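You operate a simulated robot arm through the tools that you are given. There is no shell and no other tool. Be economical: measure what you need, move in short steps, check, and stop when the job is done.

Carry out the task below with a simulated two-armed robot. There is one attempt and no reset: what you move stays moved.

## Task
Switch on the ppm meter, dock it and trim it to 5.0 on test gas.
Fine: hold the meter while you press its button; shut the gas after.

Only the result counts: the job must be done as asked and must still hold three seconds after the hand-in. Knocking over, shifting, dropping, spilling or breaking anything else fails it.

## Robot
Two 7-joint arms with two-finger parallel grippers on one trunk, on a base that drives. Base frame: it is fixed to the floor where the robot stands at the start and does not move with it; the origin is under the middle of the robot, x ahead of it, y to its left, z up. Units: m, degrees, N and s.
The left shoulder is at the start at [-0.082, 0.119, 0.851], the right one opposite. With the tool pointing down near the work surface each hand reaches from about 0.1 to 0.56 m from the robot's upright axis, wherever it stands, measured 20 degrees to its own side. Places, roughly: cradle of the test dock [0.6, -0.4, 0.9]; gas knob [0.5, -0.5, 1]; meter button [0.5, -0.1, 1.1]; span knob [0.5, -0.5, 1]. Payload 3.43 kg a hand.
The tool frame of a hand sits at the grasp point between the pads (the TCP): z along the fingers, y along the line on which they close. The tips reach 0.03 m beyond it. Largest opening 0.094 m; finger width 0.028, thickness 0.01; the body of the gripper, 0.05 by 0.096 m, starts 0.055 m behind the TCP.
Orientation is that of the tool frame in the base frame, as a unit quaternion [x, y, z, w]. With the fingers straight down and closing along the base's y, the tool's x points along the base's -x, its y along +y and its z along -z.

## Interface
- The arms move only by the tool jog_arm. It takes "left_steps", "right_steps" or both (then of equal length, played together; a hand with none holds still); each is one flat list of numbers, 7 for each row, row after row: the finger opening in m, from 0 to 0.094, then the shift along the tool's x, y, z in units of 30 mm (1.0 is 30 mm), then the turn, a rotation vector about the tool's x, y, z in units of 4 degrees (1.0 is 4 degrees). In form: [gripper, x, y, z, wx, wy, wz, gripper, x, y, z, wx, wy, wz, ...]. A call has 1 to 8 rows; each row shifts and turns the commanded pose from where the row before left it, along the tool's axes as they then stand. A call with a number of a shift or a turn outside -1 to 1 is refused whole. A row lasts 0.2 s, in which the tool goes at most 0.05 m and 8.6 degrees; a call with a longer step from one row to the next is refused whole, and so is a gripper value outside its range. A pose out of reach is approached as far as the arm can. The call stops where the force on the tool passes 40 N (or 10 N more than at its start, if that is more) or the arm is blocked; 0.2 s more then pass. The fingers move at their own pace (about 0.153 m/s each) and stop on an object; they squeeze with about 26 N. The grip force told is the motor's: it shows also when the fingers shut on nothing. Time passes only in rows, and 0.2 s behind the last, so rows that do not move let the fingers close. The reply holds the time, the measured pose of the TCP, the force on the tool along the base axes, the opening and the grip force, in the units named above and with some noise, with the torque about the TCP (base axes, N m) and any sound that the robot's microphone picked up.
- Cameras (640 x 400 px; columns grow to the right, rows downward): "scene" is now at [0.0303, -0.0387, 1.5698]; the picture's right is [-0.47, -0.88, 0.00], its down [-0.60, 0.32, -0.74] and it looks along [0.65, -0.35, -0.68] (base axes); focal length 284 px, centre (320, 200). "left" rides on the left gripper at [0.076, -0.014, -0.102] in its tool frame; the picture's right is [0.18, 0.98, 0.00], its down [-0.75, 0.14, -0.64] and it looks along [-0.63, 0.12, 0.77] (tool axes); focal length 243 px, centre (320, 200). "right" rides on the right gripper at [0.076, 0.014, -0.102] in its tool frame; the picture's right is [-0.18, 0.98, 0.00], its down [-0.75, -0.14, -0.64] and it looks along [-0.63, -0.12, 0.77] (tool axes); focal length 243 px, centre (320, 200). There is no depth. A picture from a camera that has moved, and an enlarged one, comes with that camera's place and axes in the base frame and with its lens.
- capture(camera): a new picture of that camera. No time passes.
- slide_trunk(by): slides the trunk up (or, below 0, down) by that many m; the arms and the scene camera ride with it, the base frame stays. It gives what a move gives, with no picture.
- roll_base(legs): drives the robot by 1 to 6 legs, each [ahead, left, turn to the left] in m, m and degrees, along the robot's own axes; the way and the turn of a leg run together, so that a leg with both is an arc; at most 1.5 m and 180 degrees a leg. The arms and the cameras ride along, it lands a little off, and it stops where it bumps. It gives what a move gives.
- turn_head(pan, tilt): turns the head with the scene camera to pan (to the left, within 143 degrees either way) and tilt (down, from -29 to 69), counted from straight ahead of the robot. It gives what a move gives.
- close_up(camera, box): a new picture of the part [left, top, right, bottom] of that camera's present view, enlarged. No time passes.
- finish_job(): hands the job in; it is judged then, once.

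Go step by step. Nothing tells you exact positions but the pictures and the camera data: compare them with the known pose of the tool, close in by small moves and look again before you grip or let go. The budget is 120 turns and 88 pictures, counting those below and the enlarged ones. Unless the task says otherwise, let go and move clear before handing in, and close with one line.

The tools are called after "Emit:" as name(argument=value, ...) on one line, values as JSON. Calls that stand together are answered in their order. jog_arm: Moves the arms, as the interface text tells. Its arguments: {"type":"object","properties":{"left_steps":{"type":"array"},"right_steps":{"type":"array"}},"required":[]} The other tools are called the same way: slide_trunk (by) slides the trunk up or down; roll_base (legs) drives the base; turn_head (pan, tilt) turns the head that bears the scene camera; capture (camera) takes a picture; close_up (camera, box) takes an enlarged picture of a part of a camera's view; finish_job () hands the job in.

At the start:

```text
time: 0.0
left_ee_pos: [0.2951, -0.0262, 1.1747]
left_orientation: [0.0, 1.0, 0.0, 0.001]
left_contact_force: [0.0, -0.7, 0.4]
left_moment: [-0.02, 0.0, 0.01]
left_opening: 0.0939
left_finger_force: 0.0
right_ee_pos: [0.2251, -0.2864, 1.2453]
right_orientation: [0.0, 1.0, 0.001, 0.001]
right_contact_force: [-0.4, -0.2, -0.4]
right_moment: [0.01, -0.03, 0.03]
right_opening: 0.0938
right_finger_force: 0.1
trunk travel left (down, up): [-0.275, 0.06]
robot x, y, heading: [-0.0042, -0.0012, -0.4]
head pan, tilt: [-28.0, 42.5]
```

scene: 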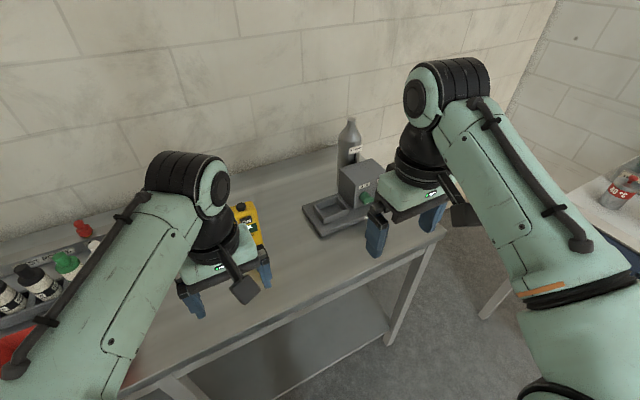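
right: 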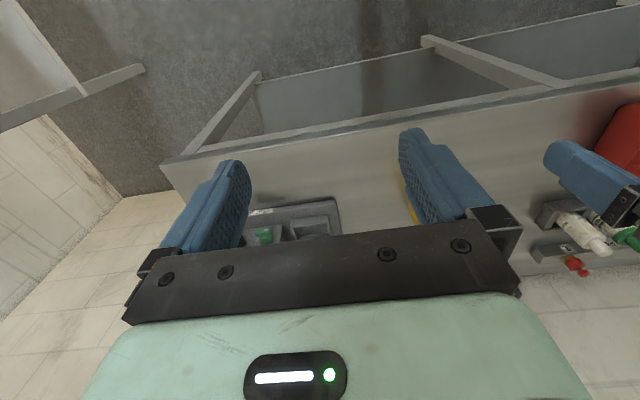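
left: 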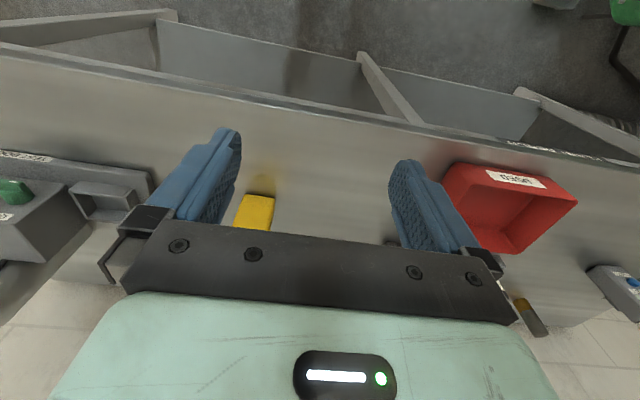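

I see a yellow meter standing on the bench and a grey dock with a green knob to its right. I'll enlarge these first.

Emit:
close_up(camera="scene", box=[290, 110, 450, 260])

Emit:
close_up(camera="scene", box=[200, 190, 300, 260])

```text
2.67 times, centred on (370, 185) of scene
camera zoom: at [0.0303, -0.0387, 1.5698], right [-0.47, -0.88, 0.0], down [-0.6, 0.32, -0.74], along [0.65, -0.35, -0.68], focal length 756 px, centre (187, 240)
```

zoom: 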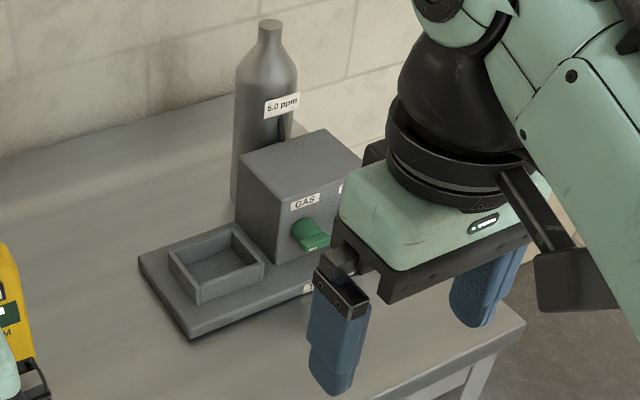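

```text
5.71 times, centred on (250, 225) of scene
camera zoom: at [0.0303, -0.0387, 1.5698], right [-0.47, -0.88, 0.0], down [-0.6, 0.32, -0.74], along [0.65, -0.35, -0.68], focal length 1620 px, centre (720, 57)
```

zoom: 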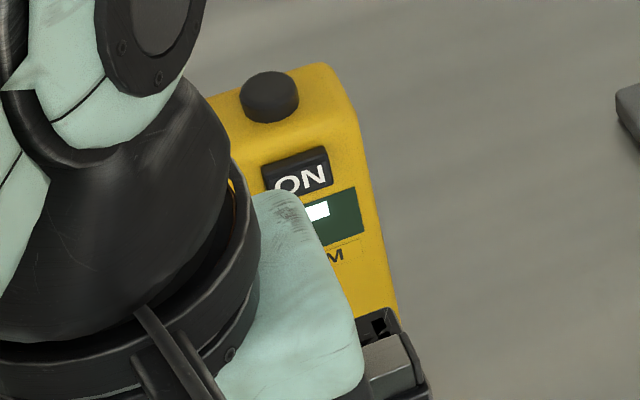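

The arms block the view, so I'll move both aside.

Emit:
jog_arm(left_steps=[0.094, 0, 1, 0, 0, 0, 0, 0.094, 0, 1, 0, 0, 0, 0, 0.094, 0, 1, 0, 0, 0, 0, 0.094, 0, 1, 0, 0, 0, 0, 0.094, 0, 1, 0, 0, 0, 0, 0.094, 0, 1, 0, 0, 0, 0], right_steps=[0.094, 0.5, 1, 0, 0, 0, 0, 0.094, 0.5, 1, 0, 0, 0, 0, 0.094, 0.5, 1, 0, 0, 0, 0, 0.094, 0.5, 0, 0, 0, 0, 0, 0.094, 0.5, 0, 0, 0, 0, 0, 0.094, 0, 0, 0, 0, 0, 0])

Emit:
capture(camera="scene")

```text
time: 1.4
left_ee_pos: [0.2956, 0.1541, 1.1734]
left_orientation: [0.0, 1.0, 0.0, 0.001]
left_contact_force: [-0.2, 0.1, -0.6]
left_moment: [0.02, -0.02, -0.01]
left_opening: 0.094
left_finger_force: 0.1
right_ee_pos: [0.1482, -0.1949, 1.2448]
right_orientation: [0.0, 1.0, 0.001, 0.001]
right_contact_force: [0.7, 0.4, -0.6]
right_moment: [-0.02, 0.0, 0.06]
right_opening: 0.0939
right_finger_force: 0.0
trunk travel left (down, up): [-0.275, 0.06]
robot x, y, heading: [0.0004, 0.0047, -0.1]
head pan, tilt: [-28.0, 42.5]
```

```text
82 pictures are left
camera scene: at [0.0304, -0.0378, 1.5698], right [-0.47, -0.88, 0.0], down [-0.6, 0.32, -0.74], along [0.65, -0.35, -0.68], focal length 284 px, centre (320, 200)
```

scene: 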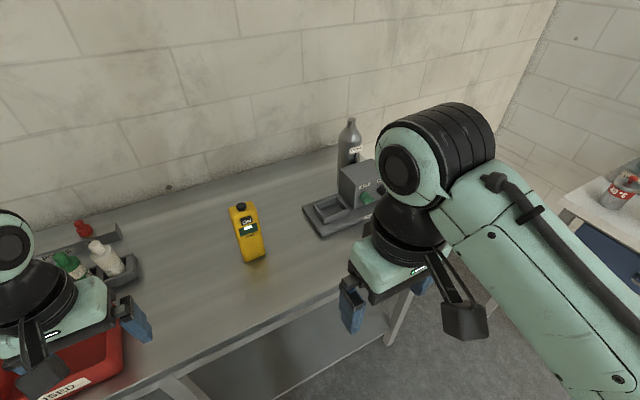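

Emit:
close_up(camera="scene", box=[210, 190, 290, 275])

Emit:
jog_arm(right_steps=[0.094, 0, -1, 0, 0, 0, 0, 0.094, 0, -1, 0, 0, 0, 0, 0.094, 0, -1, 0, 0, 0, 0, 0.094, 0, -1, 0, 0, 0, 0, 0.094, 0, -1, 0, 0, 0, 0, 0.094, 0, -1, 0, 0, 0, 0, 0.094, 0, -1, 0, 0, 0, 0, 0.094, 0, -1, 0, 0, 0, 0])

Emit:
close_up(camera="scene", box=[290, 110, 450, 260])

```text
4.71 times, centred on (250, 232) of scene
camera zoom: at [0.0304, -0.0378, 1.5698], right [-0.47, -0.88, 0.0], down [-0.6, 0.32, -0.74], along [0.65, -0.35, -0.68], focal length 1334 px, centre (649, 47)
```

zoom: 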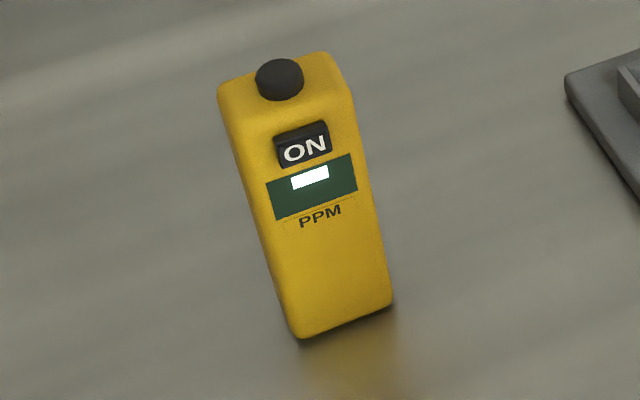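

```text
time: 3.2
left_ee_pos: [0.2965, 0.153, 1.1739]
left_orientation: [0.0, 1.0, 0.0, 0.0]
left_contact_force: [0.5, -0.6, 0.2]
left_moment: [0.01, 0.02, 0.02]
left_opening: 0.094
left_finger_force: 0.0
right_ee_pos: [0.1482, -0.436, 1.246]
right_orientation: [0.0, 1.0, -0.001, 0.0]
right_contact_force: [-0.4, 0.5, 0.6]
right_moment: [0.03, -0.02, 0.0]
right_opening: 0.0941
right_finger_force: 0.0
trunk travel left (down, up): [-0.275, 0.06]
robot x, y, heading: [-0.0002, 0.0001, 0.1]
head pan, tilt: [-28.0, 42.5]
```

```text
2.67 times, centred on (370, 185) of scene
camera zoom: at [0.0306, -0.0394, 1.5697], right [-0.47, -0.88, 0.0], down [-0.6, 0.32, -0.74], along [0.65, -0.35, -0.68], focal length 756 px, centre (187, 240)
```

zoom: 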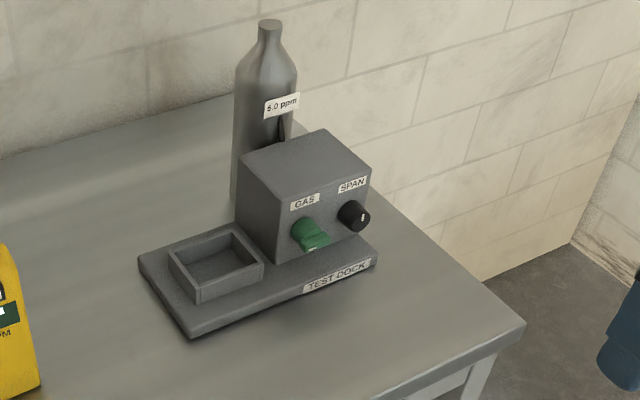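

Emit:
close_up(camera="scene", box=[230, 195, 270, 235])

Emit:
close_up(camera="scene", box=[350, 165, 390, 215])

Emit:
capture(camera="left")

Emit:
capture(camera="right")

```text
10.00 times, centred on (250, 215) of scene
camera zoom: at [0.0306, -0.0394, 1.5697], right [-0.47, -0.88, 0.0], down [-0.6, 0.32, -0.74], along [0.65, -0.35, -0.68], focal length 2835 px, centre (1020, 50)
```

zoom: 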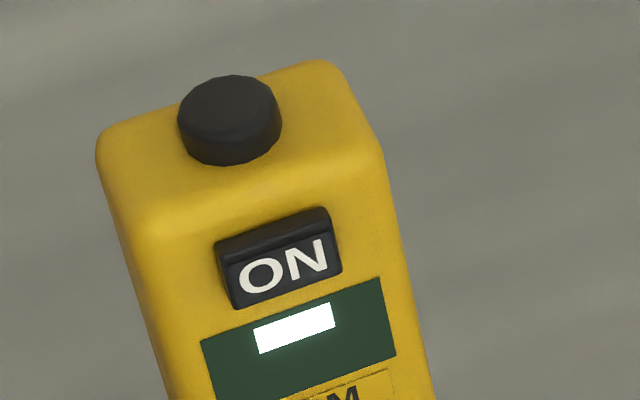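

```text
8.00 times, centred on (370, 190) of scene
camera zoom: at [0.0306, -0.0394, 1.5697], right [-0.47, -0.88, 0.0], down [-0.6, 0.32, -0.74], along [0.65, -0.35, -0.68], focal length 2268 px, centre (-80, 280)
```

zoom: 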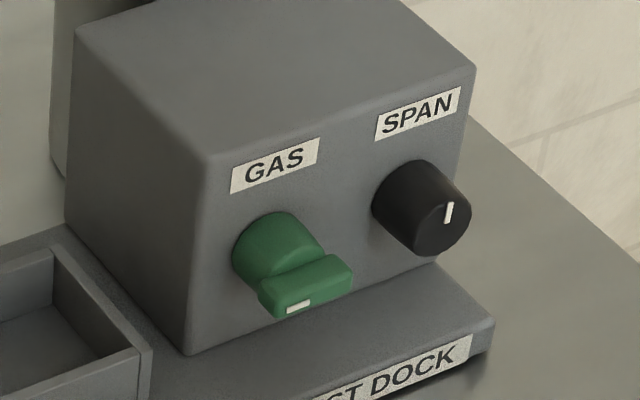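

```text
77 pictures are left
camera left: at [0.2212, 0.1366, 1.276], right [-0.18, 0.98, 0.0], down [0.75, 0.14, 0.64], along [0.63, 0.12, -0.77], focal length 243 px, centre (320, 200)
```

left: 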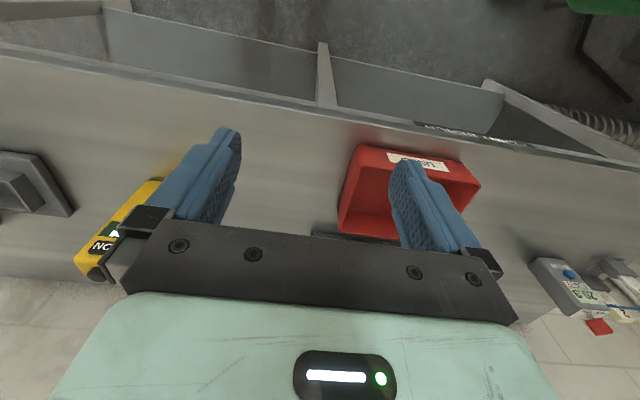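

```text
76 pictures are left
camera right: at [0.0731, -0.4218, 1.348], right [0.18, 0.98, 0.0], down [0.75, -0.14, 0.64], along [0.63, -0.12, -0.77], focal length 243 px, centre (320, 200)
```

right: 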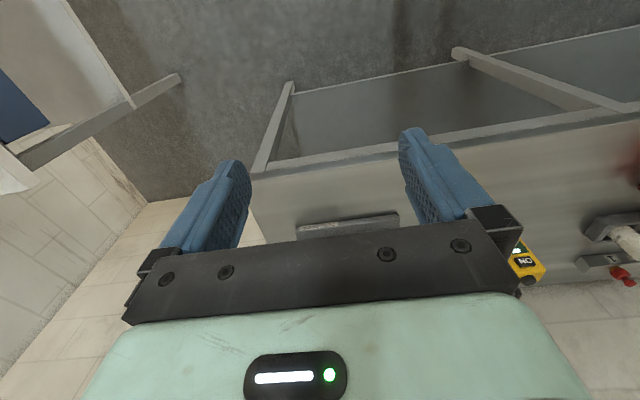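

The ON key on the meter's front triangulates to about [0.529, -0.107, 1.064]. The meter's face is square to -x, its width is about 0.06 and the bench top is at z≈0.92. Before planning a drive I'll check the clearance in front of the base.

Emit:
turn_head(pan=-20, tilt=69)

Emit:
capture(camera="scene")

```text
time: 4.1
left_ee_pos: [0.2967, 0.1524, 1.1741]
left_orientation: [0.0, 1.0, -0.001, 0.0]
left_contact_force: [-0.3, 0.1, 0.1]
left_moment: [-0.01, 0.02, -0.03]
left_opening: 0.0942
left_finger_force: 0.2
right_ee_pos: [0.1489, -0.4343, 1.2464]
right_orientation: [0.0, 1.0, 0.0, 0.0]
right_contact_force: [-0.5, -1.0, -0.5]
right_moment: [0.02, -0.02, 0.01]
right_opening: 0.0938
right_finger_force: 0.0
trunk travel left (down, up): [-0.275, 0.06]
robot x, y, heading: [-0.0009, -0.0026, 0.0]
head pan, tilt: [-20.0, 68.8]
```

```text
75 pictures are left
camera scene: at [0.0094, -0.0188, 1.5374], right [-0.34, -0.94, 0.0], down [-0.88, 0.32, -0.36], along [0.34, -0.12, -0.93], focal length 284 px, centre (320, 200)
```

scene: 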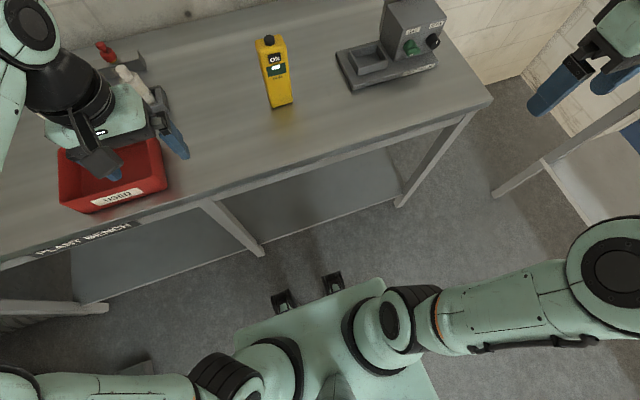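

Emit:
roll_base(legs=[[0.12, -0.05, 0]])

Emit:
jog_arm(left_steps=[0.094, 0, 0, 0, 1, 1, -1, 0.094, 0, 0, 0, 1, 1, -1, 0.094, 0, 0, 0, 1, 1, -1, 0.094, 0, 0, 0, 1, 1, -1, 0.094, 0, 0, 0, 1, 1, -1, 0.094, 0, 0, 0, 1, 1, -1, 0.094, 0, 0, 0, 1, 1, -1, 0.094, 0, 0, 0, 1, 1, -1], right_steps=[0.094, 0, 0, 0, 0, -1, 0, 0.094, 0, 0, 0, 0, -1, 0, 0.094, 0, 0, 0, 0, -1, 0, 0.094, 0, 0, 0, 0, -1, 0, 0.094, 0, 0, 0, 0, -1, 0, 0.094, 0, 0, 0, 0, -1, 0, 0.094, 0, 0, 0, 0, -1, 0, 0.094, 0, 0, 0, 0, -1, 0])

Emit:
jog_arm(left_steps=[0.094, 0, 0, 0, 1, 1, -1, 0.094, 0, 0, 0, 1, 1, -1, 0.094, 0, 0, 0, 1, 1, -1, 0.094, 0, 0, 0, 1, 1, -1, 0.094, 0, 0, 0, 1, 1, -1, 0.094, 0, 0, 0, 1, 1, -1, 0.094, 0, 0, 0, 1, 1, -1, 0.094, 0, 0, 0, 1, 1, -1], right_steps=[0, 0, 0, 0, 0, -1, 0, 0, 0, 0, 0, 0, -1, 0, 0, 0, 0, 0, 0, -1, 0, 0, 0, 0, 0, 0, -1, 0, 0, 0, 0, 0, 0, -1, 0, 0, 0, 0, 0, 0, -1, 0, 0, 0, 0, 0, 0, -1, 0, 0, 0, 0, 0, 0, -1, 0])

```text
time: 5.4
left_ee_pos: [0.4164, 0.102, 1.1738]
left_orientation: [0.0, 1.0, 0.0, 0.0]
left_contact_force: [0.4, 0.1, 0.6]
left_moment: [0.01, -0.01, 0.04]
left_opening: 0.0939
left_finger_force: 0.1
right_ee_pos: [0.2686, -0.4857, 1.2449]
right_orientation: [0.0, 1.0, -0.001, 0.0]
right_contact_force: [0.3, -0.6, 0.4]
right_moment: [0.03, 0.01, 0.03]
right_opening: 0.0942
right_finger_force: 0.0
trunk travel left (down, up): [-0.275, 0.06]
robot x, y, heading: [0.1226, -0.0497, 0.0]
head pan, tilt: [-20.0, 68.8]
```

```text
time: 7.2
left_ee_pos: [0.4149, 0.1019, 1.1752]
left_orientation: [-0.269, 0.885, -0.269, -0.269]
left_contact_force: [0.0, 0.2, 0.3]
left_moment: [-0.02, -0.01, 0.02]
left_opening: 0.0942
left_finger_force: 0.1
right_ee_pos: [0.2692, -0.4861, 1.2467]
right_orientation: [-0.001, 0.961, 0.001, 0.277]
right_contact_force: [-0.1, 0.6, 0.6]
right_moment: [-0.02, 0.02, 0.02]
right_opening: 0.0939
right_finger_force: 0.1
trunk travel left (down, up): [-0.275, 0.06]
robot x, y, heading: [0.1235, -0.0527, -0.1]
head pan, tilt: [-20.0, 68.8]
```

```text
time: 9.0
left_ee_pos: [0.4154, 0.1025, 1.1742]
left_orientation: [-0.476, 0.566, -0.476, -0.475]
left_contact_force: [0.6, 0.0, 0.2]
left_moment: [0.02, -0.02, 0.0]
left_opening: 0.0942
left_finger_force: 0.1
right_ee_pos: [0.2688, -0.486, 1.245]
right_orientation: [-0.001, 0.848, 0.001, 0.531]
right_contact_force: [-0.3, -0.4, -0.3]
right_moment: [0.04, -0.01, 0.03]
right_opening: 0.0
right_finger_force: 26.0
trunk travel left (down, up): [-0.275, 0.06]
robot x, y, heading: [0.1171, -0.0531, 0.1]
head pan, tilt: [-20.0, 68.8]
```

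Emit:
jog_arm(left_steps=[0.094, 0, 0, 0, 1, 1, -1, 0.094, 0, 0, 0, 0.32, 0.32, -0.32, 0.094, 0, -1, 0, 0, -1, 0, 0.094, 0, -1, 0, 0, -1, 0, 0.094, 0, -1, 0, 0, -1, 0, 0.094, 0, -1, 0, 0, -1, 0, 0.094, 0, -0.36, 0, 0, 0, 0])

Emit:
capture(camera="left")

Emit:
capture(camera="scene")

```text
time: 10.6
left_ee_pos: [0.5472, 0.1021, 1.1742]
left_orientation: [0.565, -0.564, 0.426, 0.426]
left_contact_force: [0.3, -0.4, 0.8]
left_moment: [-0.04, 0.02, -0.02]
left_opening: 0.0942
left_finger_force: 0.1
right_ee_pos: [0.2686, -0.4857, 1.2466]
right_orientation: [-0.001, 0.848, 0.001, 0.53]
right_contact_force: [0.1, -0.5, 0.4]
right_moment: [-0.01, 0.02, -0.04]
right_opening: 0.0001
right_finger_force: 26.3
trunk travel left (down, up): [-0.275, 0.06]
robot x, y, heading: [0.1202, -0.0528, 0.2]
head pan, tilt: [-20.0, 68.8]
```

```text
74 pictures are left
camera left: at [0.561, 0.1796, 1.275], right [-0.98, -0.05, 0.18], down [-0.14, 0.82, -0.55], along [-0.12, -0.56, -0.82], focal length 243 px, centre (320, 200)
```

left: 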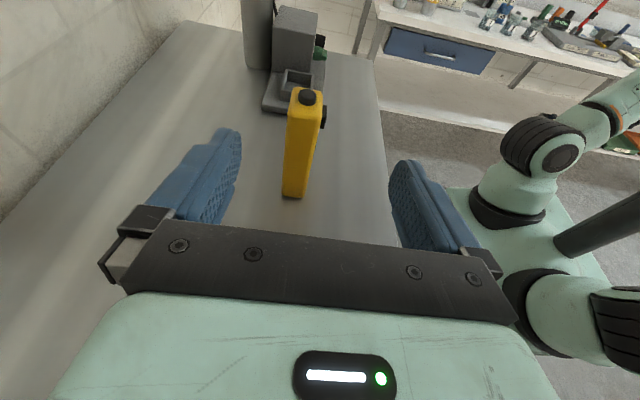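

```text
73 pictures are left
camera scene: at [0.1288, -0.0695, 1.5373], right [-0.34, -0.94, 0.0], down [-0.88, 0.32, -0.36], along [0.34, -0.12, -0.93], focal length 284 px, centre (320, 200)
```

scene: 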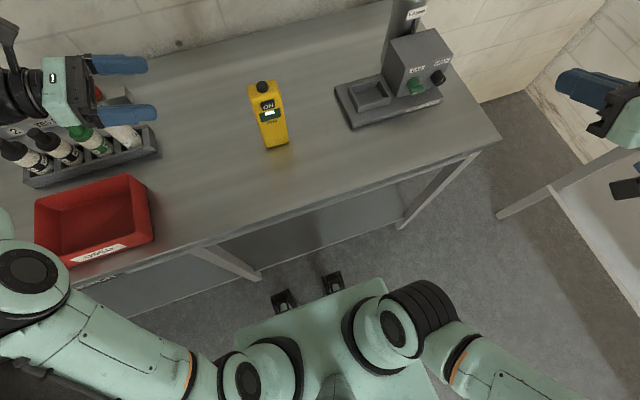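

The left hand is level with the meter, but a rack and tray stand to its left. I'll tilt the hand to about 36° down and approach diagonally, stopping short of the meter.

Emit:
jog_arm(left_steps=[0.094, -0.5, 0, 0, 0, -1, 0, 0.094, -0.3, -0.33, 0, 0, -1, 0, 0.094, -0.3, 0, 0, 0, -1, 0, 0.094, -0.2, 0, 0, 0, -1, 0, 0.094, 0, 0, 1, 0, -1, 0, 0.094, 0, 0, 1, 0, 0, 0, 0.094, 0, 0, 1, 0, 0, 0, 0.094, 0, 0, 1, 0, 0, 0])

Emit:
capture(camera="left")

Emit:
capture(camera="scene")

```text
time: 12.4
left_ee_pos: [0.5575, 0.0172, 1.0687]
left_orientation: [0.631, -0.629, 0.322, 0.32]
left_contact_force: [-0.4, 0.3, -0.4]
left_moment: [-0.01, 0.01, 0.02]
left_opening: 0.0941
left_finger_force: 0.0
right_ee_pos: [0.268, -0.4856, 1.2449]
right_orientation: [0.0, 0.848, 0.0, 0.53]
right_contact_force: [0.0, 0.5, 0.4]
right_moment: [-0.02, 0.01, 0.01]
right_opening: 0.0001
right_finger_force: 26.2
trunk travel left (down, up): [-0.275, 0.06]
robot x, y, heading: [0.1161, -0.0552, 0.1]
head pan, tilt: [-20.0, 68.8]
```

```text
72 pictures are left
camera left: at [0.5718, 0.0547, 1.1903], right [-0.98, -0.11, 0.15], down [-0.14, 0.96, -0.23], along [-0.12, -0.25, -0.96], focal length 243 px, centre (320, 200)
```

left: 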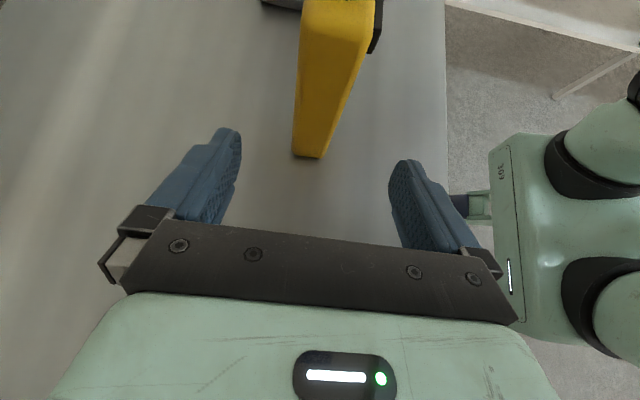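

```text
71 pictures are left
camera scene: at [0.129, -0.07, 1.5373], right [-0.34, -0.94, 0.0], down [-0.88, 0.32, -0.36], along [0.34, -0.12, -0.93], focal length 284 px, centre (320, 200)
```

scene: 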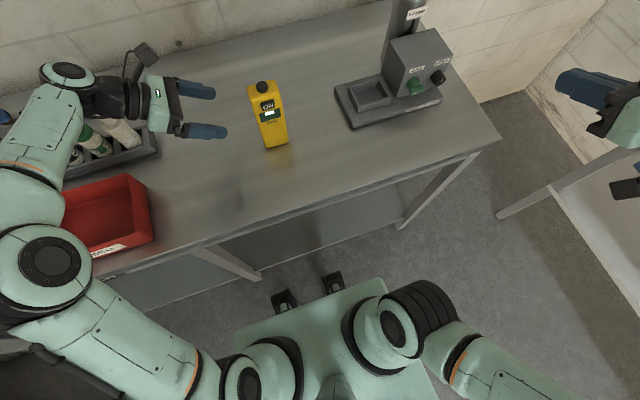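

The meter's base is at about [0.557, -0.103], well centred between the fingers. Next I'll advance diagonally and then close.

Emit:
jog_arm(left_steps=[0.094, -0.23, 0, 1, 0, 0, 0, 0.094, 0, 0, 1, 0, 0, 0, 0.094, 0, 0, 1, 0, 0, 0, 0.094, 0, 0, 1, 0, 0, 0, 0.094, 0, 0, 1, 0, 0, 0, 0.094, 0, 0, 0, 0, 0, 0])

Emit:
capture(camera="left")

Emit:
capture(camera="scene")

```text
time: 13.8
left_ee_pos: [0.5569, -0.0998, 0.9749]
left_orientation: [0.63, -0.63, 0.321, 0.321]
left_contact_force: [0.0, 0.3, 0.9]
left_moment: [0.05, 0.03, 0.04]
left_opening: 0.0941
left_finger_force: 0.0
right_ee_pos: [0.2679, -0.4853, 1.246]
right_orientation: [0.0, 0.848, 0.0, 0.53]
right_contact_force: [-0.1, 0.2, -0.5]
right_moment: [-0.01, 0.01, 0.0]
right_opening: 0.0004
right_finger_force: 25.8
trunk travel left (down, up): [-0.275, 0.06]
robot x, y, heading: [0.1166, -0.0467, 0.2]
head pan, tilt: [-20.0, 68.8]
```

```text
70 pictures are left
camera left: at [0.5711, -0.0638, 1.0957], right [-0.98, -0.11, 0.15], down [-0.14, 0.96, -0.23], along [-0.12, -0.25, -0.96], focal length 243 px, centre (320, 200)
```

left: 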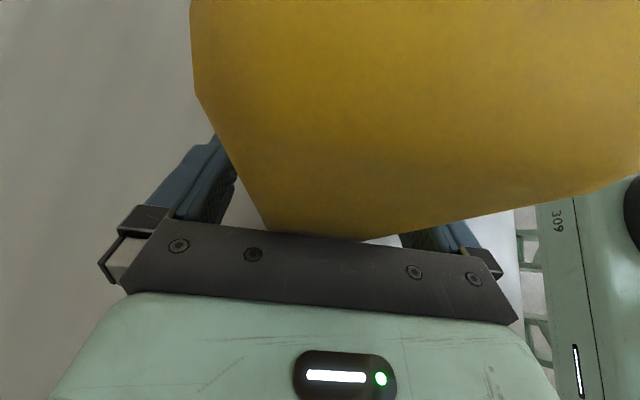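

```text
69 pictures are left
camera scene: at [0.1287, -0.0693, 1.5374], right [-0.34, -0.94, 0.0], down [-0.88, 0.32, -0.36], along [0.34, -0.12, -0.93], focal length 284 px, centre (320, 200)
```

scene: 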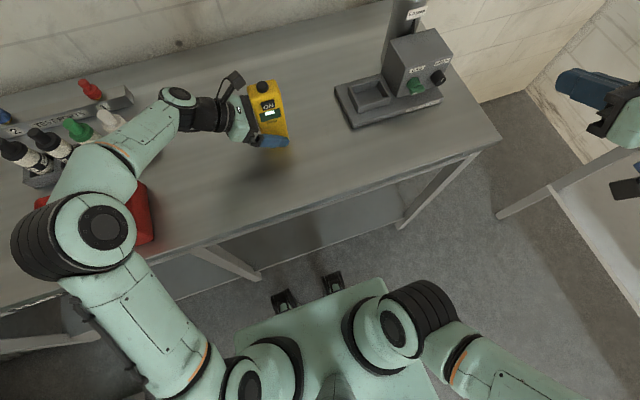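

Emit:
jog_arm(left_steps=[0.0, 0, 0, 0, 0, 0, 0, 0.0, 0, 0, 0, 0, 0, 0, 0.0, 0, 0, 0, 0, 0, 0, 0.0, 0, 0, 0, 0, 0, 0, 0.0, 0, 0, 0, 0, 0, 0, 0.0, 0, 0, 0, 0, 0, 0, 0.0, 0, 0, 0, 0, 0, 0, 0.0, 0, 0, 0, 0, 0, 0], right_steps=[0, 0.15, 1, 0.5, 0, 0, 0, 0, 0.15, 1, 0.5, 0, 0, 0, 0, 0.15, 1, 0.5, 0, 0, 0, 0, 0.15, 1, 0.5, 0, 0, 0, 0, 0.15, 1, 0.5, 0, 0, 0, 0, 0.15, 1, 0.5, 0, 0, 0, 0, 0.15, 1, 0.5, 0, 0, 0, 0, 0.15, 1, 0.5, 0, 0, 0])

Emit:
turn_head(pan=-20, tilt=50)

Emit:
capture(camera="scene")

```text
time: 15.6
left_ee_pos: [0.5561, -0.101, 0.9752]
left_orientation: [0.63, -0.629, 0.322, 0.321]
left_contact_force: [-0.2, 0.5, 0.7]
left_moment: [0.1, -0.03, -0.03]
left_opening: 0.0486
left_finger_force: 26.2
right_ee_pos: [0.3603, -0.244, 1.1601]
right_orientation: [0.0, 0.847, 0.0, 0.531]
right_contact_force: [-0.4, 0.5, 0.3]
right_moment: [-0.02, 0.01, -0.04]
right_opening: 0.0001
right_finger_force: 26.9
trunk travel left (down, up): [-0.275, 0.06]
robot x, y, heading: [0.1192, -0.0545, 0.1]
head pan, tilt: [-20.0, 68.8]
```

```text
time: 16.4
left_ee_pos: [0.5573, -0.1001, 0.9744]
left_orientation: [0.631, -0.629, 0.322, 0.32]
left_contact_force: [0.9, 1.4, 0.1]
left_moment: [-0.02, -0.04, 0.0]
left_opening: 0.0482
left_finger_force: 26.7
right_ee_pos: [0.3604, -0.2454, 1.1609]
right_orientation: [-0.001, 0.848, 0.001, 0.53]
right_contact_force: [-0.7, 0.4, -0.4]
right_moment: [-0.01, 0.02, -0.04]
right_opening: 0.0003
right_finger_force: 25.8
trunk travel left (down, up): [-0.275, 0.06]
robot x, y, heading: [0.1178, -0.0497, 0.2]
head pan, tilt: [-20.0, 50.0]
```

```text
68 pictures are left
camera scene: at [0.1487, -0.0767, 1.5592], right [-0.34, -0.94, 0.0], down [-0.72, 0.26, -0.64], along [0.6, -0.22, -0.77], focal length 284 px, centre (320, 200)
```

scene: 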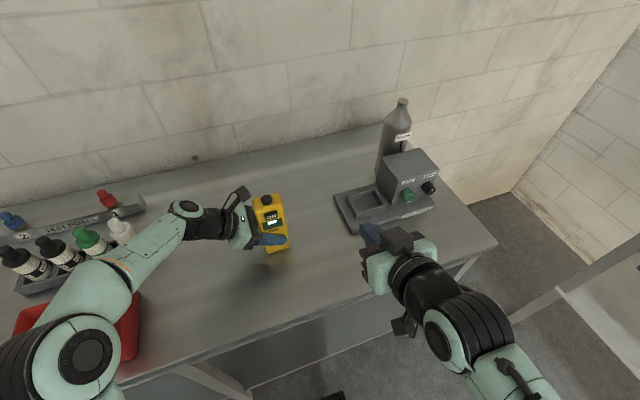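

Emit:
close_up(camera="scene", box=[235, 180, 305, 260])

Emit:
capture(camera="right")

```text
5.00 times, centred on (270, 220) of scene
camera zoom: at [0.1487, -0.0767, 1.5592], right [-0.34, -0.94, 0.0], down [-0.72, 0.26, -0.64], along [0.6, -0.22, -0.77], focal length 1418 px, centre (570, 100)
```

zoom: 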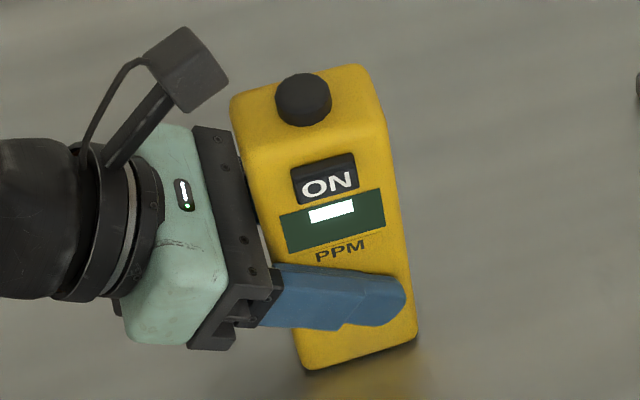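

```text
66 pictures are left
camera right: at [0.2351, -0.2317, 1.1367], right [0.08, 0.98, 0.17], down [-0.25, -0.14, 0.96], along [0.97, -0.12, 0.23], focal length 243 px, centre (320, 200)
```

right: 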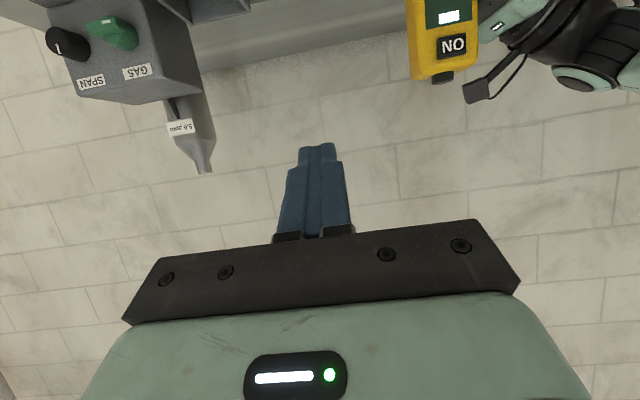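

The ON key is confirmed at about [0.53, -0.105, 1.062]. I'll level the right hand and bring its closed tips in front of the key.

Emit:
jog_arm(right_steps=[0, 0, 0.667, 0, 0, -0.929, 0, 0, 0, 0.667, 0, 0, -0.929, 0, 0, 0, 0.667, 0, 0, -0.929, 0, 0, 0, 0.667, 0, 0, -0.929, 0, 0, 0, 0.667, 0, 0, -0.929, 0, 0, 0, 0.667, 0, 0, -0.929, 0, 0, 0, 0.667, 0, 0, -0.929, 0])

Emit:
jog_arm(right_steps=[0, 0.825, 0, 0.9, 0, 0, 0, 0, 0.825, 0, 0.9, 0, 0, 0, 0, 0.825, 0, 0.9, 0, 0, 0, 0, 0.825, 0, 0.9, 0, 0, 0, 0, 0, 0, 0, 0, 0, 0])

Emit:
close_up(camera="scene", box=[210, 170, 330, 280])

Emit:
capture(camera="right")

```text
time: 18.2
left_ee_pos: [0.5575, -0.0994, 0.9739]
left_orientation: [0.631, -0.629, 0.322, 0.321]
left_contact_force: [-0.1, 0.0, -0.1]
left_moment: [-0.03, -0.01, -0.02]
left_opening: 0.0482
left_finger_force: 26.0
right_ee_pos: [0.3676, -0.1419, 1.2007]
right_orientation: [0.06, 0.693, 0.013, 0.718]
right_contact_force: [-0.4, 0.0, -0.5]
right_moment: [-0.02, -0.01, -0.03]
right_opening: 0.0001
right_finger_force: 25.5
right hand out of reach, approached as far as the arm can: row 3, 4, 5, 6
trunk travel left (down, up): [-0.275, 0.06]
robot x, y, heading: [0.119, -0.0504, 0.3]
head pan, tilt: [-20.0, 50.0]
stopped in row 7 (right hand): the arm was blocked; the commanded pose is now the measured one
```

```text
time: 18.8
left_ee_pos: [0.5565, -0.1018, 0.9736]
left_orientation: [0.631, -0.629, 0.322, 0.32]
left_contact_force: [0.2, 0.2, -0.9]
left_moment: [-0.09, -0.02, 0.0]
left_opening: 0.0483
left_finger_force: 26.0
right_ee_pos: [0.3844, -0.0847, 1.1887]
right_orientation: [0.012, 0.674, 0.092, 0.733]
right_contact_force: [-0.2, -0.8, 0.2]
right_moment: [0.02, -0.01, 0.01]
right_opening: 0.0001
right_finger_force: 26.1
right hand out of reach, approached as far as the arm can: row 1
trunk travel left (down, up): [-0.275, 0.06]
robot x, y, heading: [0.1172, -0.0512, 0.2]
head pan, tilt: [-20.0, 50.0]
stopped in row 2 (right hand): the arm was blocked; the commanded pose is now the measured one
```

```text
3.64 times, centred on (270, 225) of scene
camera zoom: at [0.1487, -0.0768, 1.5593], right [-0.34, -0.94, 0.0], down [-0.72, 0.26, -0.64], along [0.6, -0.22, -0.77], focal length 1031 px, centre (502, 109)
```

zoom: 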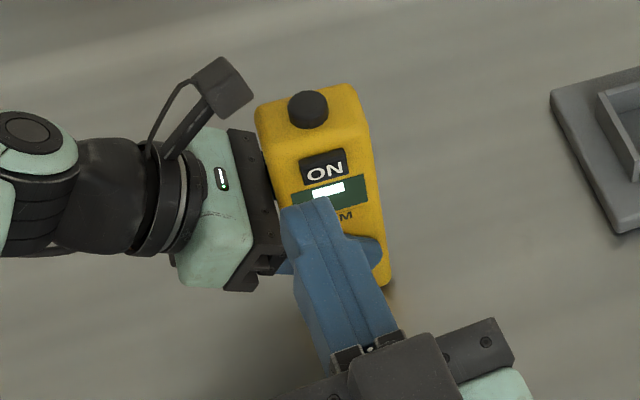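

```text
64 pictures are left
camera right: at [0.2868, -0.0707, 1.1061], right [-0.13, 0.94, 0.32], down [-0.68, -0.32, 0.66], along [0.73, -0.13, 0.68], focal length 243 px, centre (320, 200)
```

right: 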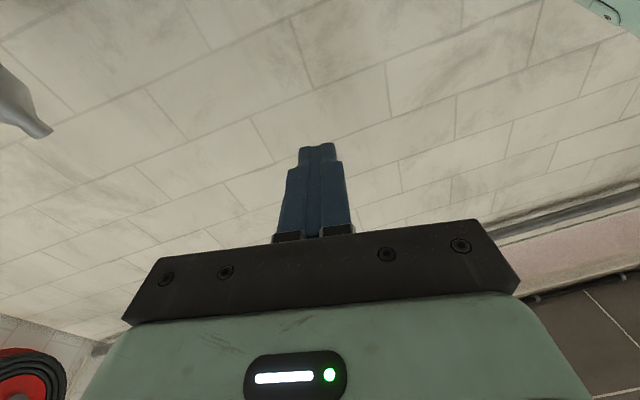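

The forward-level pose is out of reach this close to the body. I'll turn the right hand back to 45° down.

Emit:
jog_arm(right_steps=[0, 0, 0, 0, 0.181, 0.95, -0.104, 0, 0, 0, 0, 0.181, 0.95, -0.104, 0, 0, 0, 0, 0.181, 0.95, -0.104, 0, 0, 0, 0, 0.181, 0.95, -0.104, 0, 0, 0, 0, 0.181, 0.95, -0.104, 0, 0, 0, 0, 0.181, 0.95, -0.104, 0, 0, 0, 0, 0.181, 0.95, -0.104, 0, 0, 0, 0, 0.181, 0.95, -0.104])

Emit:
jog_arm(right_steps=[0, 0, 0, 0, 0.181, 0.95, -0.104, 0, 0, 0, 0, 0.181, 0.95, -0.104, 0, 0, 0, 0, 0.181, 0.95, -0.104, 0, 0, 0, 0, 0.181, 0.95, -0.104, 0, 0, 0, 0, 0.181, 0.95, -0.104, 0, 0, 0, 0, 0, 0, 0])

```text
time: 20.6
left_ee_pos: [0.5566, -0.0998, 0.9744]
left_orientation: [0.63, -0.63, 0.321, 0.321]
left_contact_force: [0.9, 0.1, -0.6]
left_moment: [-0.04, -0.01, 0.01]
left_opening: 0.0483
left_finger_force: 25.7
right_ee_pos: [0.3837, -0.0843, 1.1884]
right_orientation: [0.004, 0.847, 0.037, 0.531]
right_contact_force: [-0.9, 0.0, 0.4]
right_moment: [-0.01, -0.01, 0.0]
right_opening: 0.0
right_finger_force: 26.0
trunk travel left (down, up): [-0.275, 0.06]
robot x, y, heading: [0.1194, -0.0491, -0.0]
head pan, tilt: [-20.0, 50.0]
```

```text
time: 22.0
left_ee_pos: [0.5561, -0.1004, 0.975]
left_orientation: [-0.63, 0.63, -0.321, -0.321]
left_contact_force: [0.4, -0.8, -0.4]
left_moment: [0.02, 0.03, 0.0]
left_opening: 0.0481
left_finger_force: 25.8
right_ee_pos: [0.3842, -0.0847, 1.1904]
right_orientation: [-0.002, 0.922, 0.001, 0.386]
right_contact_force: [-0.4, -0.1, -0.6]
right_moment: [0.0, -0.02, 0.02]
right_opening: 0.0001
right_finger_force: 26.1
trunk travel left (down, up): [-0.275, 0.06]
robot x, y, heading: [0.1231, -0.0522, 0.0]
head pan, tilt: [-20.0, 50.0]
```

Emit:
jog_arm(right_steps=[0, 0.15, -0.136, 0.952, 0, 0, 0, 0, 0.15, -0.136, 0.952, 0, 0, 0, 0, 0.15, -0.136, 0.952, 0, 0, 0, 0, 0.15, -0.136, 0.952, 0, 0, 0, 0, 0.15, -0.136, 0.952, 0, 0, 0, 0, 0, 0, 0, 0, 0, 0])

Emit:
close_up(camera="scene", box=[210, 170, 330, 280])

Emit:
capture(camera="right")

```text
time: 23.4
left_ee_pos: [0.5561, -0.1004, 0.9739]
left_orientation: [0.631, -0.629, 0.321, 0.321]
left_contact_force: [-1.0, -0.1, -0.3]
left_moment: [-0.06, 0.07, 0.0]
left_opening: 0.0483
left_finger_force: 25.5
right_ee_pos: [0.4684, -0.1044, 1.0725]
right_orientation: [-0.002, 0.923, 0.002, 0.386]
right_contact_force: [0.4, 0.2, 0.8]
right_moment: [-0.02, -0.01, 0.0]
right_opening: 0.0
right_finger_force: 26.4
trunk travel left (down, up): [-0.275, 0.06]
robot x, y, heading: [0.1225, -0.0498, 0.6]
head pan, tilt: [-20.0, 50.0]
```

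```text
3.64 times, centred on (270, 225) of scene
camera zoom: at [0.1485, -0.0769, 1.5593], right [-0.34, -0.94, 0.0], down [-0.72, 0.26, -0.64], along [0.6, -0.22, -0.77], focal length 1031 px, centre (502, 109)
```

zoom: 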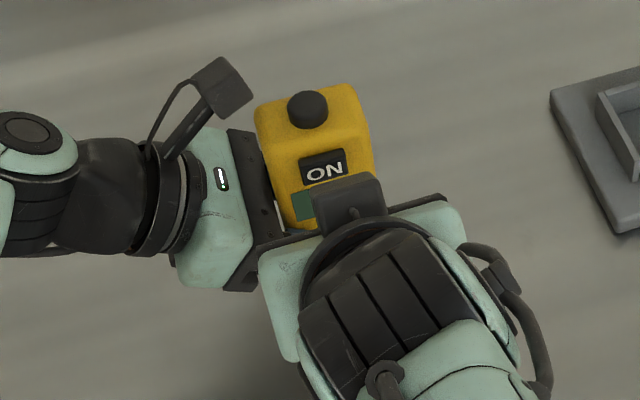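

```text
62 pictures are left
camera right: at [0.3425, -0.0907, 1.0894], right [0.13, 0.98, 0.13], down [0.07, -0.14, 0.99], along [0.99, -0.11, -0.09], focal length 243 px, centre (320, 200)
```

right: 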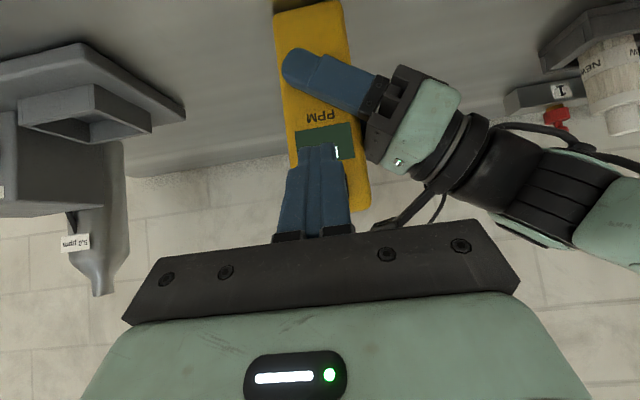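

The tip is aimed at the key. I'll raise it 4 mm and push along +x in small steps, watching the force.

Emit:
jog_arm(right_steps=[0, -0.094, 0, -0.094, 0, 0, 0, 0, -0.236, 0, 0.236, 0, 0, 0, 0, -0.236, 0, 0.236, 0, 0, 0, 0, -0.07, 0, 0.07, 0, 0, 0, 0, 0, 0, 0, 0, 0, 0])

Emit:
capture(camera="right")

```text
time: 24.6
left_ee_pos: [0.5564, -0.0982, 0.9756]
left_orientation: [0.631, -0.629, 0.321, 0.321]
left_contact_force: [-0.2, 0.0, -0.9]
left_moment: [-0.01, 0.06, -0.01]
left_opening: 0.0481
left_finger_force: 26.6
right_ee_pos: [0.4924, -0.1029, 1.077]
right_orientation: [-0.002, 0.923, 0.001, 0.385]
right_contact_force: [-0.1, 1.4, 0.3]
right_moment: [-0.02, 0.01, 0.0]
right_opening: 0.0002
right_finger_force: 25.8
trunk travel left (down, up): [-0.275, 0.06]
robot x, y, heading: [0.1201, -0.0507, 0.2]
head pan, tilt: [-20.0, 50.0]
```

```text
61 pictures are left
camera right: at [0.3664, -0.0905, 1.0949], right [0.12, 0.98, 0.13], down [0.07, -0.14, 0.99], along [0.99, -0.11, -0.09], focal length 243 px, centre (320, 200)
```

right: 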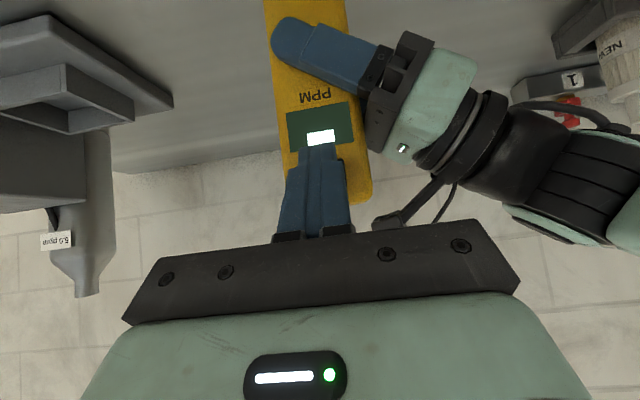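

Emit:
jog_arm(right_steps=[0, -0.1, 0, 0.1, 0, 0, 0, 0, 0, 0, 0, 0, 0, 0])

Emit:
jog_arm(right_steps=[0, -0.06, 0, 0.06, 0, 0, 0, 0, 0, 0, 0, 0, 0, 0])

Emit:
jog_arm(right_steps=[0, -0.06, 0, 0.06, 0, 0, 0, 0, 0, 0, 0, 0, 0, 0])

Emit:
capture(camera="right")

```text
time: 25.2
left_ee_pos: [0.5569, -0.1004, 0.9738]
left_orientation: [0.63, -0.629, 0.322, 0.322]
left_contact_force: [0.3, -1.2, -0.5]
left_moment: [-0.04, 0.07, 0.01]
left_opening: 0.0482
left_finger_force: 26.4
right_ee_pos: [0.4965, -0.1037, 1.0779]
right_orientation: [-0.002, 0.923, 0.002, 0.386]
right_contact_force: [-0.3, 0.1, 0.3]
right_moment: [-0.02, 0.01, -0.02]
right_opening: 0.0001
right_finger_force: 25.8
trunk travel left (down, up): [-0.275, 0.06]
robot x, y, heading: [0.1186, -0.0513, -0.1]
head pan, tilt: [-20.0, 50.0]
```

```text
time: 25.8
left_ee_pos: [0.5579, -0.0998, 0.9744]
left_orientation: [0.631, -0.629, 0.322, 0.32]
left_contact_force: [1.8, -0.3, 0.7]
left_moment: [-0.02, 0.15, 0.03]
left_opening: 0.0485
left_finger_force: 26.0
right_ee_pos: [0.4992, -0.1034, 1.077]
right_orientation: [-0.002, 0.922, 0.001, 0.386]
right_contact_force: [-1.4, 0.0, 0.6]
right_moment: [0.0, 0.04, 0.01]
right_opening: 0.0
right_finger_force: 26.0
trunk travel left (down, up): [-0.275, 0.06]
robot x, y, heading: [0.1174, -0.0517, 0.3]
head pan, tilt: [-20.0, 50.0]
heard: click
```

```text
time: 26.4
left_ee_pos: [0.557, -0.0993, 0.9748]
left_orientation: [0.631, -0.629, 0.322, 0.32]
left_contact_force: [7.2, -4.0, 0.1]
left_moment: [0.13, 0.6, 0.13]
left_opening: 0.0479
left_finger_force: 26.3
right_ee_pos: [0.5025, -0.1043, 1.076]
right_orientation: [-0.002, 0.923, 0.002, 0.386]
right_contact_force: [-8.2, 2.4, 2.4]
right_moment: [0.05, 0.0, 0.08]
right_opening: 0.0001
right_finger_force: 26.1
trunk travel left (down, up): [-0.275, 0.06]
robot x, y, heading: [0.1211, -0.0499, -0.1]
head pan, tilt: [-20.0, 50.0]
```

```text
60 pictures are left
camera right: at [0.3761, -0.0909, 1.0947], right [0.12, 0.98, 0.13], down [0.07, -0.14, 0.99], along [0.99, -0.11, -0.09], focal length 243 px, centre (320, 200)
```

right: 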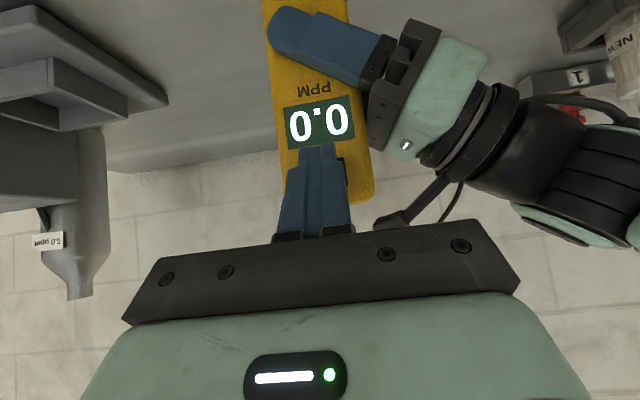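

A click was heard and the display reads 0.0, so the meter is on. I'll back the right hand straight off and then move it right and up, clear of the meter.

Emit:
jog_arm(right_steps=[0, 0.5, 0, -0.5, 0, 0, 0, 0, 0.7, 0, -0.7, 0, 0, 0, 0, 0.3, 0, -0.9, 0, 0, 0, 0, 0, -0.5, -0.9, 0, 0, 0, 0, 0, -1, -0.5, 0, 0, 0, 0, 0, -1, -0.5, 0, 0, 0, 0, 0, -1, 0, 0, 0, 0, 0, 0, -1, 0, 0, 0, 0])

Emit:
jog_arm(left_steps=[0.0, 0.81, 0, -0.59, 0, 0, 0, 0.0, 0.81, 0, -0.59, 0, 0, 0, 0.0, 0.4, 0, -0.3, 0, 0, 0, 0.0, 0, 0, 0, 0, 0, 0], right_steps=[0, 0, -1, 0, 0, 0, 0, 0, 0, -1, 0, 0, 0, 0, 0, 0, -1, 0, 0, 0, 0, 0, 0, -1, 0, 0, 0, 0])

Emit:
capture(camera="scene")

Emit:
capture(camera="right")

```text
time: 28.2
left_ee_pos: [0.5567, -0.1003, 0.9749]
left_orientation: [0.631, -0.629, 0.322, 0.319]
left_contact_force: [0.3, -0.9, 0.0]
left_moment: [-0.05, 0.0, -0.03]
left_opening: 0.0487
left_finger_force: 26.0
right_ee_pos: [0.386, -0.2393, 1.1285]
right_orientation: [-0.002, 0.923, 0.002, 0.386]
right_contact_force: [-0.4, 0.4, -0.3]
right_moment: [-0.03, 0.02, 0.03]
right_opening: 0.0
right_finger_force: 25.6
trunk travel left (down, up): [-0.275, 0.06]
robot x, y, heading: [0.1194, -0.0528, -0.1]
head pan, tilt: [-20.0, 50.0]
```

```text
time: 29.2
left_ee_pos: [0.5585, -0.1016, 1.051]
left_orientation: [0.631, -0.629, 0.321, 0.321]
left_contact_force: [-0.2, -0.9, -2.0]
left_moment: [0.03, -0.01, 0.05]
left_opening: 0.0482
left_finger_force: 26.0
right_ee_pos: [0.3856, -0.3621, 1.1276]
right_orientation: [-0.002, 0.922, 0.002, 0.387]
right_contact_force: [-0.5, -0.3, -0.3]
right_moment: [-0.02, -0.02, -0.01]
right_opening: 0.0
right_finger_force: 26.2
trunk travel left (down, up): [-0.275, 0.06]
robot x, y, heading: [0.1189, -0.0492, 0.2]
head pan, tilt: [-20.0, 50.0]
```

```text
59 pictures are left
camera scene: at [0.1489, -0.0776, 1.5593], right [-0.34, -0.94, 0.0], down [-0.72, 0.26, -0.64], along [0.6, -0.22, -0.77], focal length 284 px, centre (320, 200)
```

scene: 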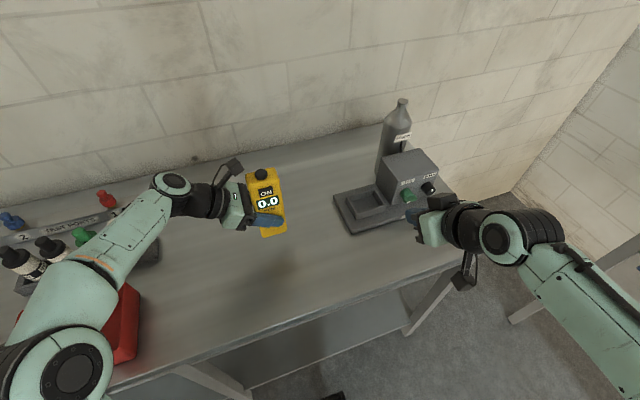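

```text
58 pictures are left
camera right: at [0.2596, -0.3484, 1.1451], right [0.12, 0.98, 0.13], down [0.07, -0.14, 0.99], along [0.99, -0.11, -0.09], focal length 243 px, centre (320, 200)
```

right: 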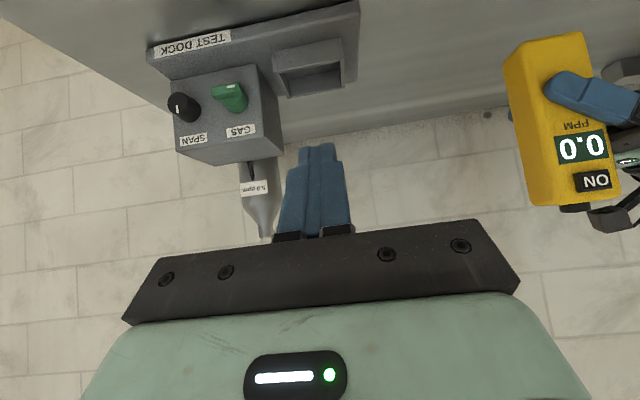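

Emit:
close_up(camera="right", box=[140, 0, 370, 170])

Emit:
close_up(camera="scene", box=[320, 140, 450, 240])

```text
2.35 times, centred on (255, 85) of right
camera zoom: at [0.2596, -0.3484, 1.1451], right [0.12, 0.98, 0.13], down [0.07, -0.14, 0.99], along [0.99, -0.11, -0.09], focal length 571 px, centre (473, 471)
```

zoom: 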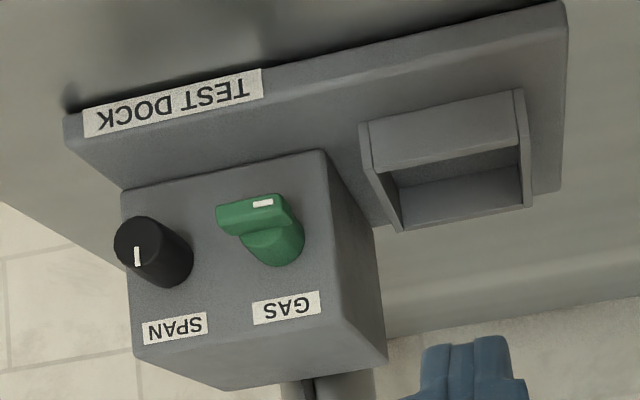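

```text
4.00 times, centred on (385, 190) of scene
camera zoom: at [0.1489, -0.0776, 1.5593], right [-0.34, -0.94, 0.0], down [-0.72, 0.26, -0.64], along [0.6, -0.22, -0.77], focal length 1134 px, centre (60, 240)
```

zoom: 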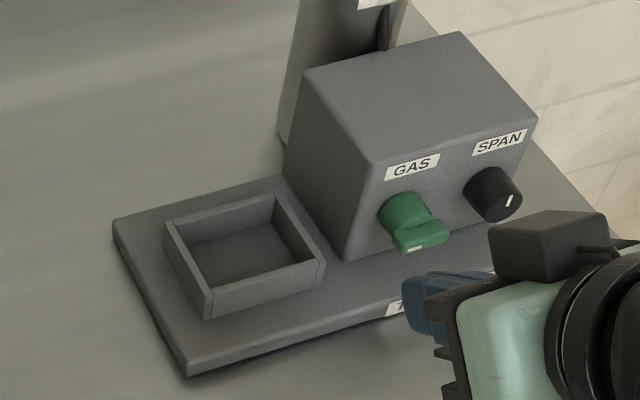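

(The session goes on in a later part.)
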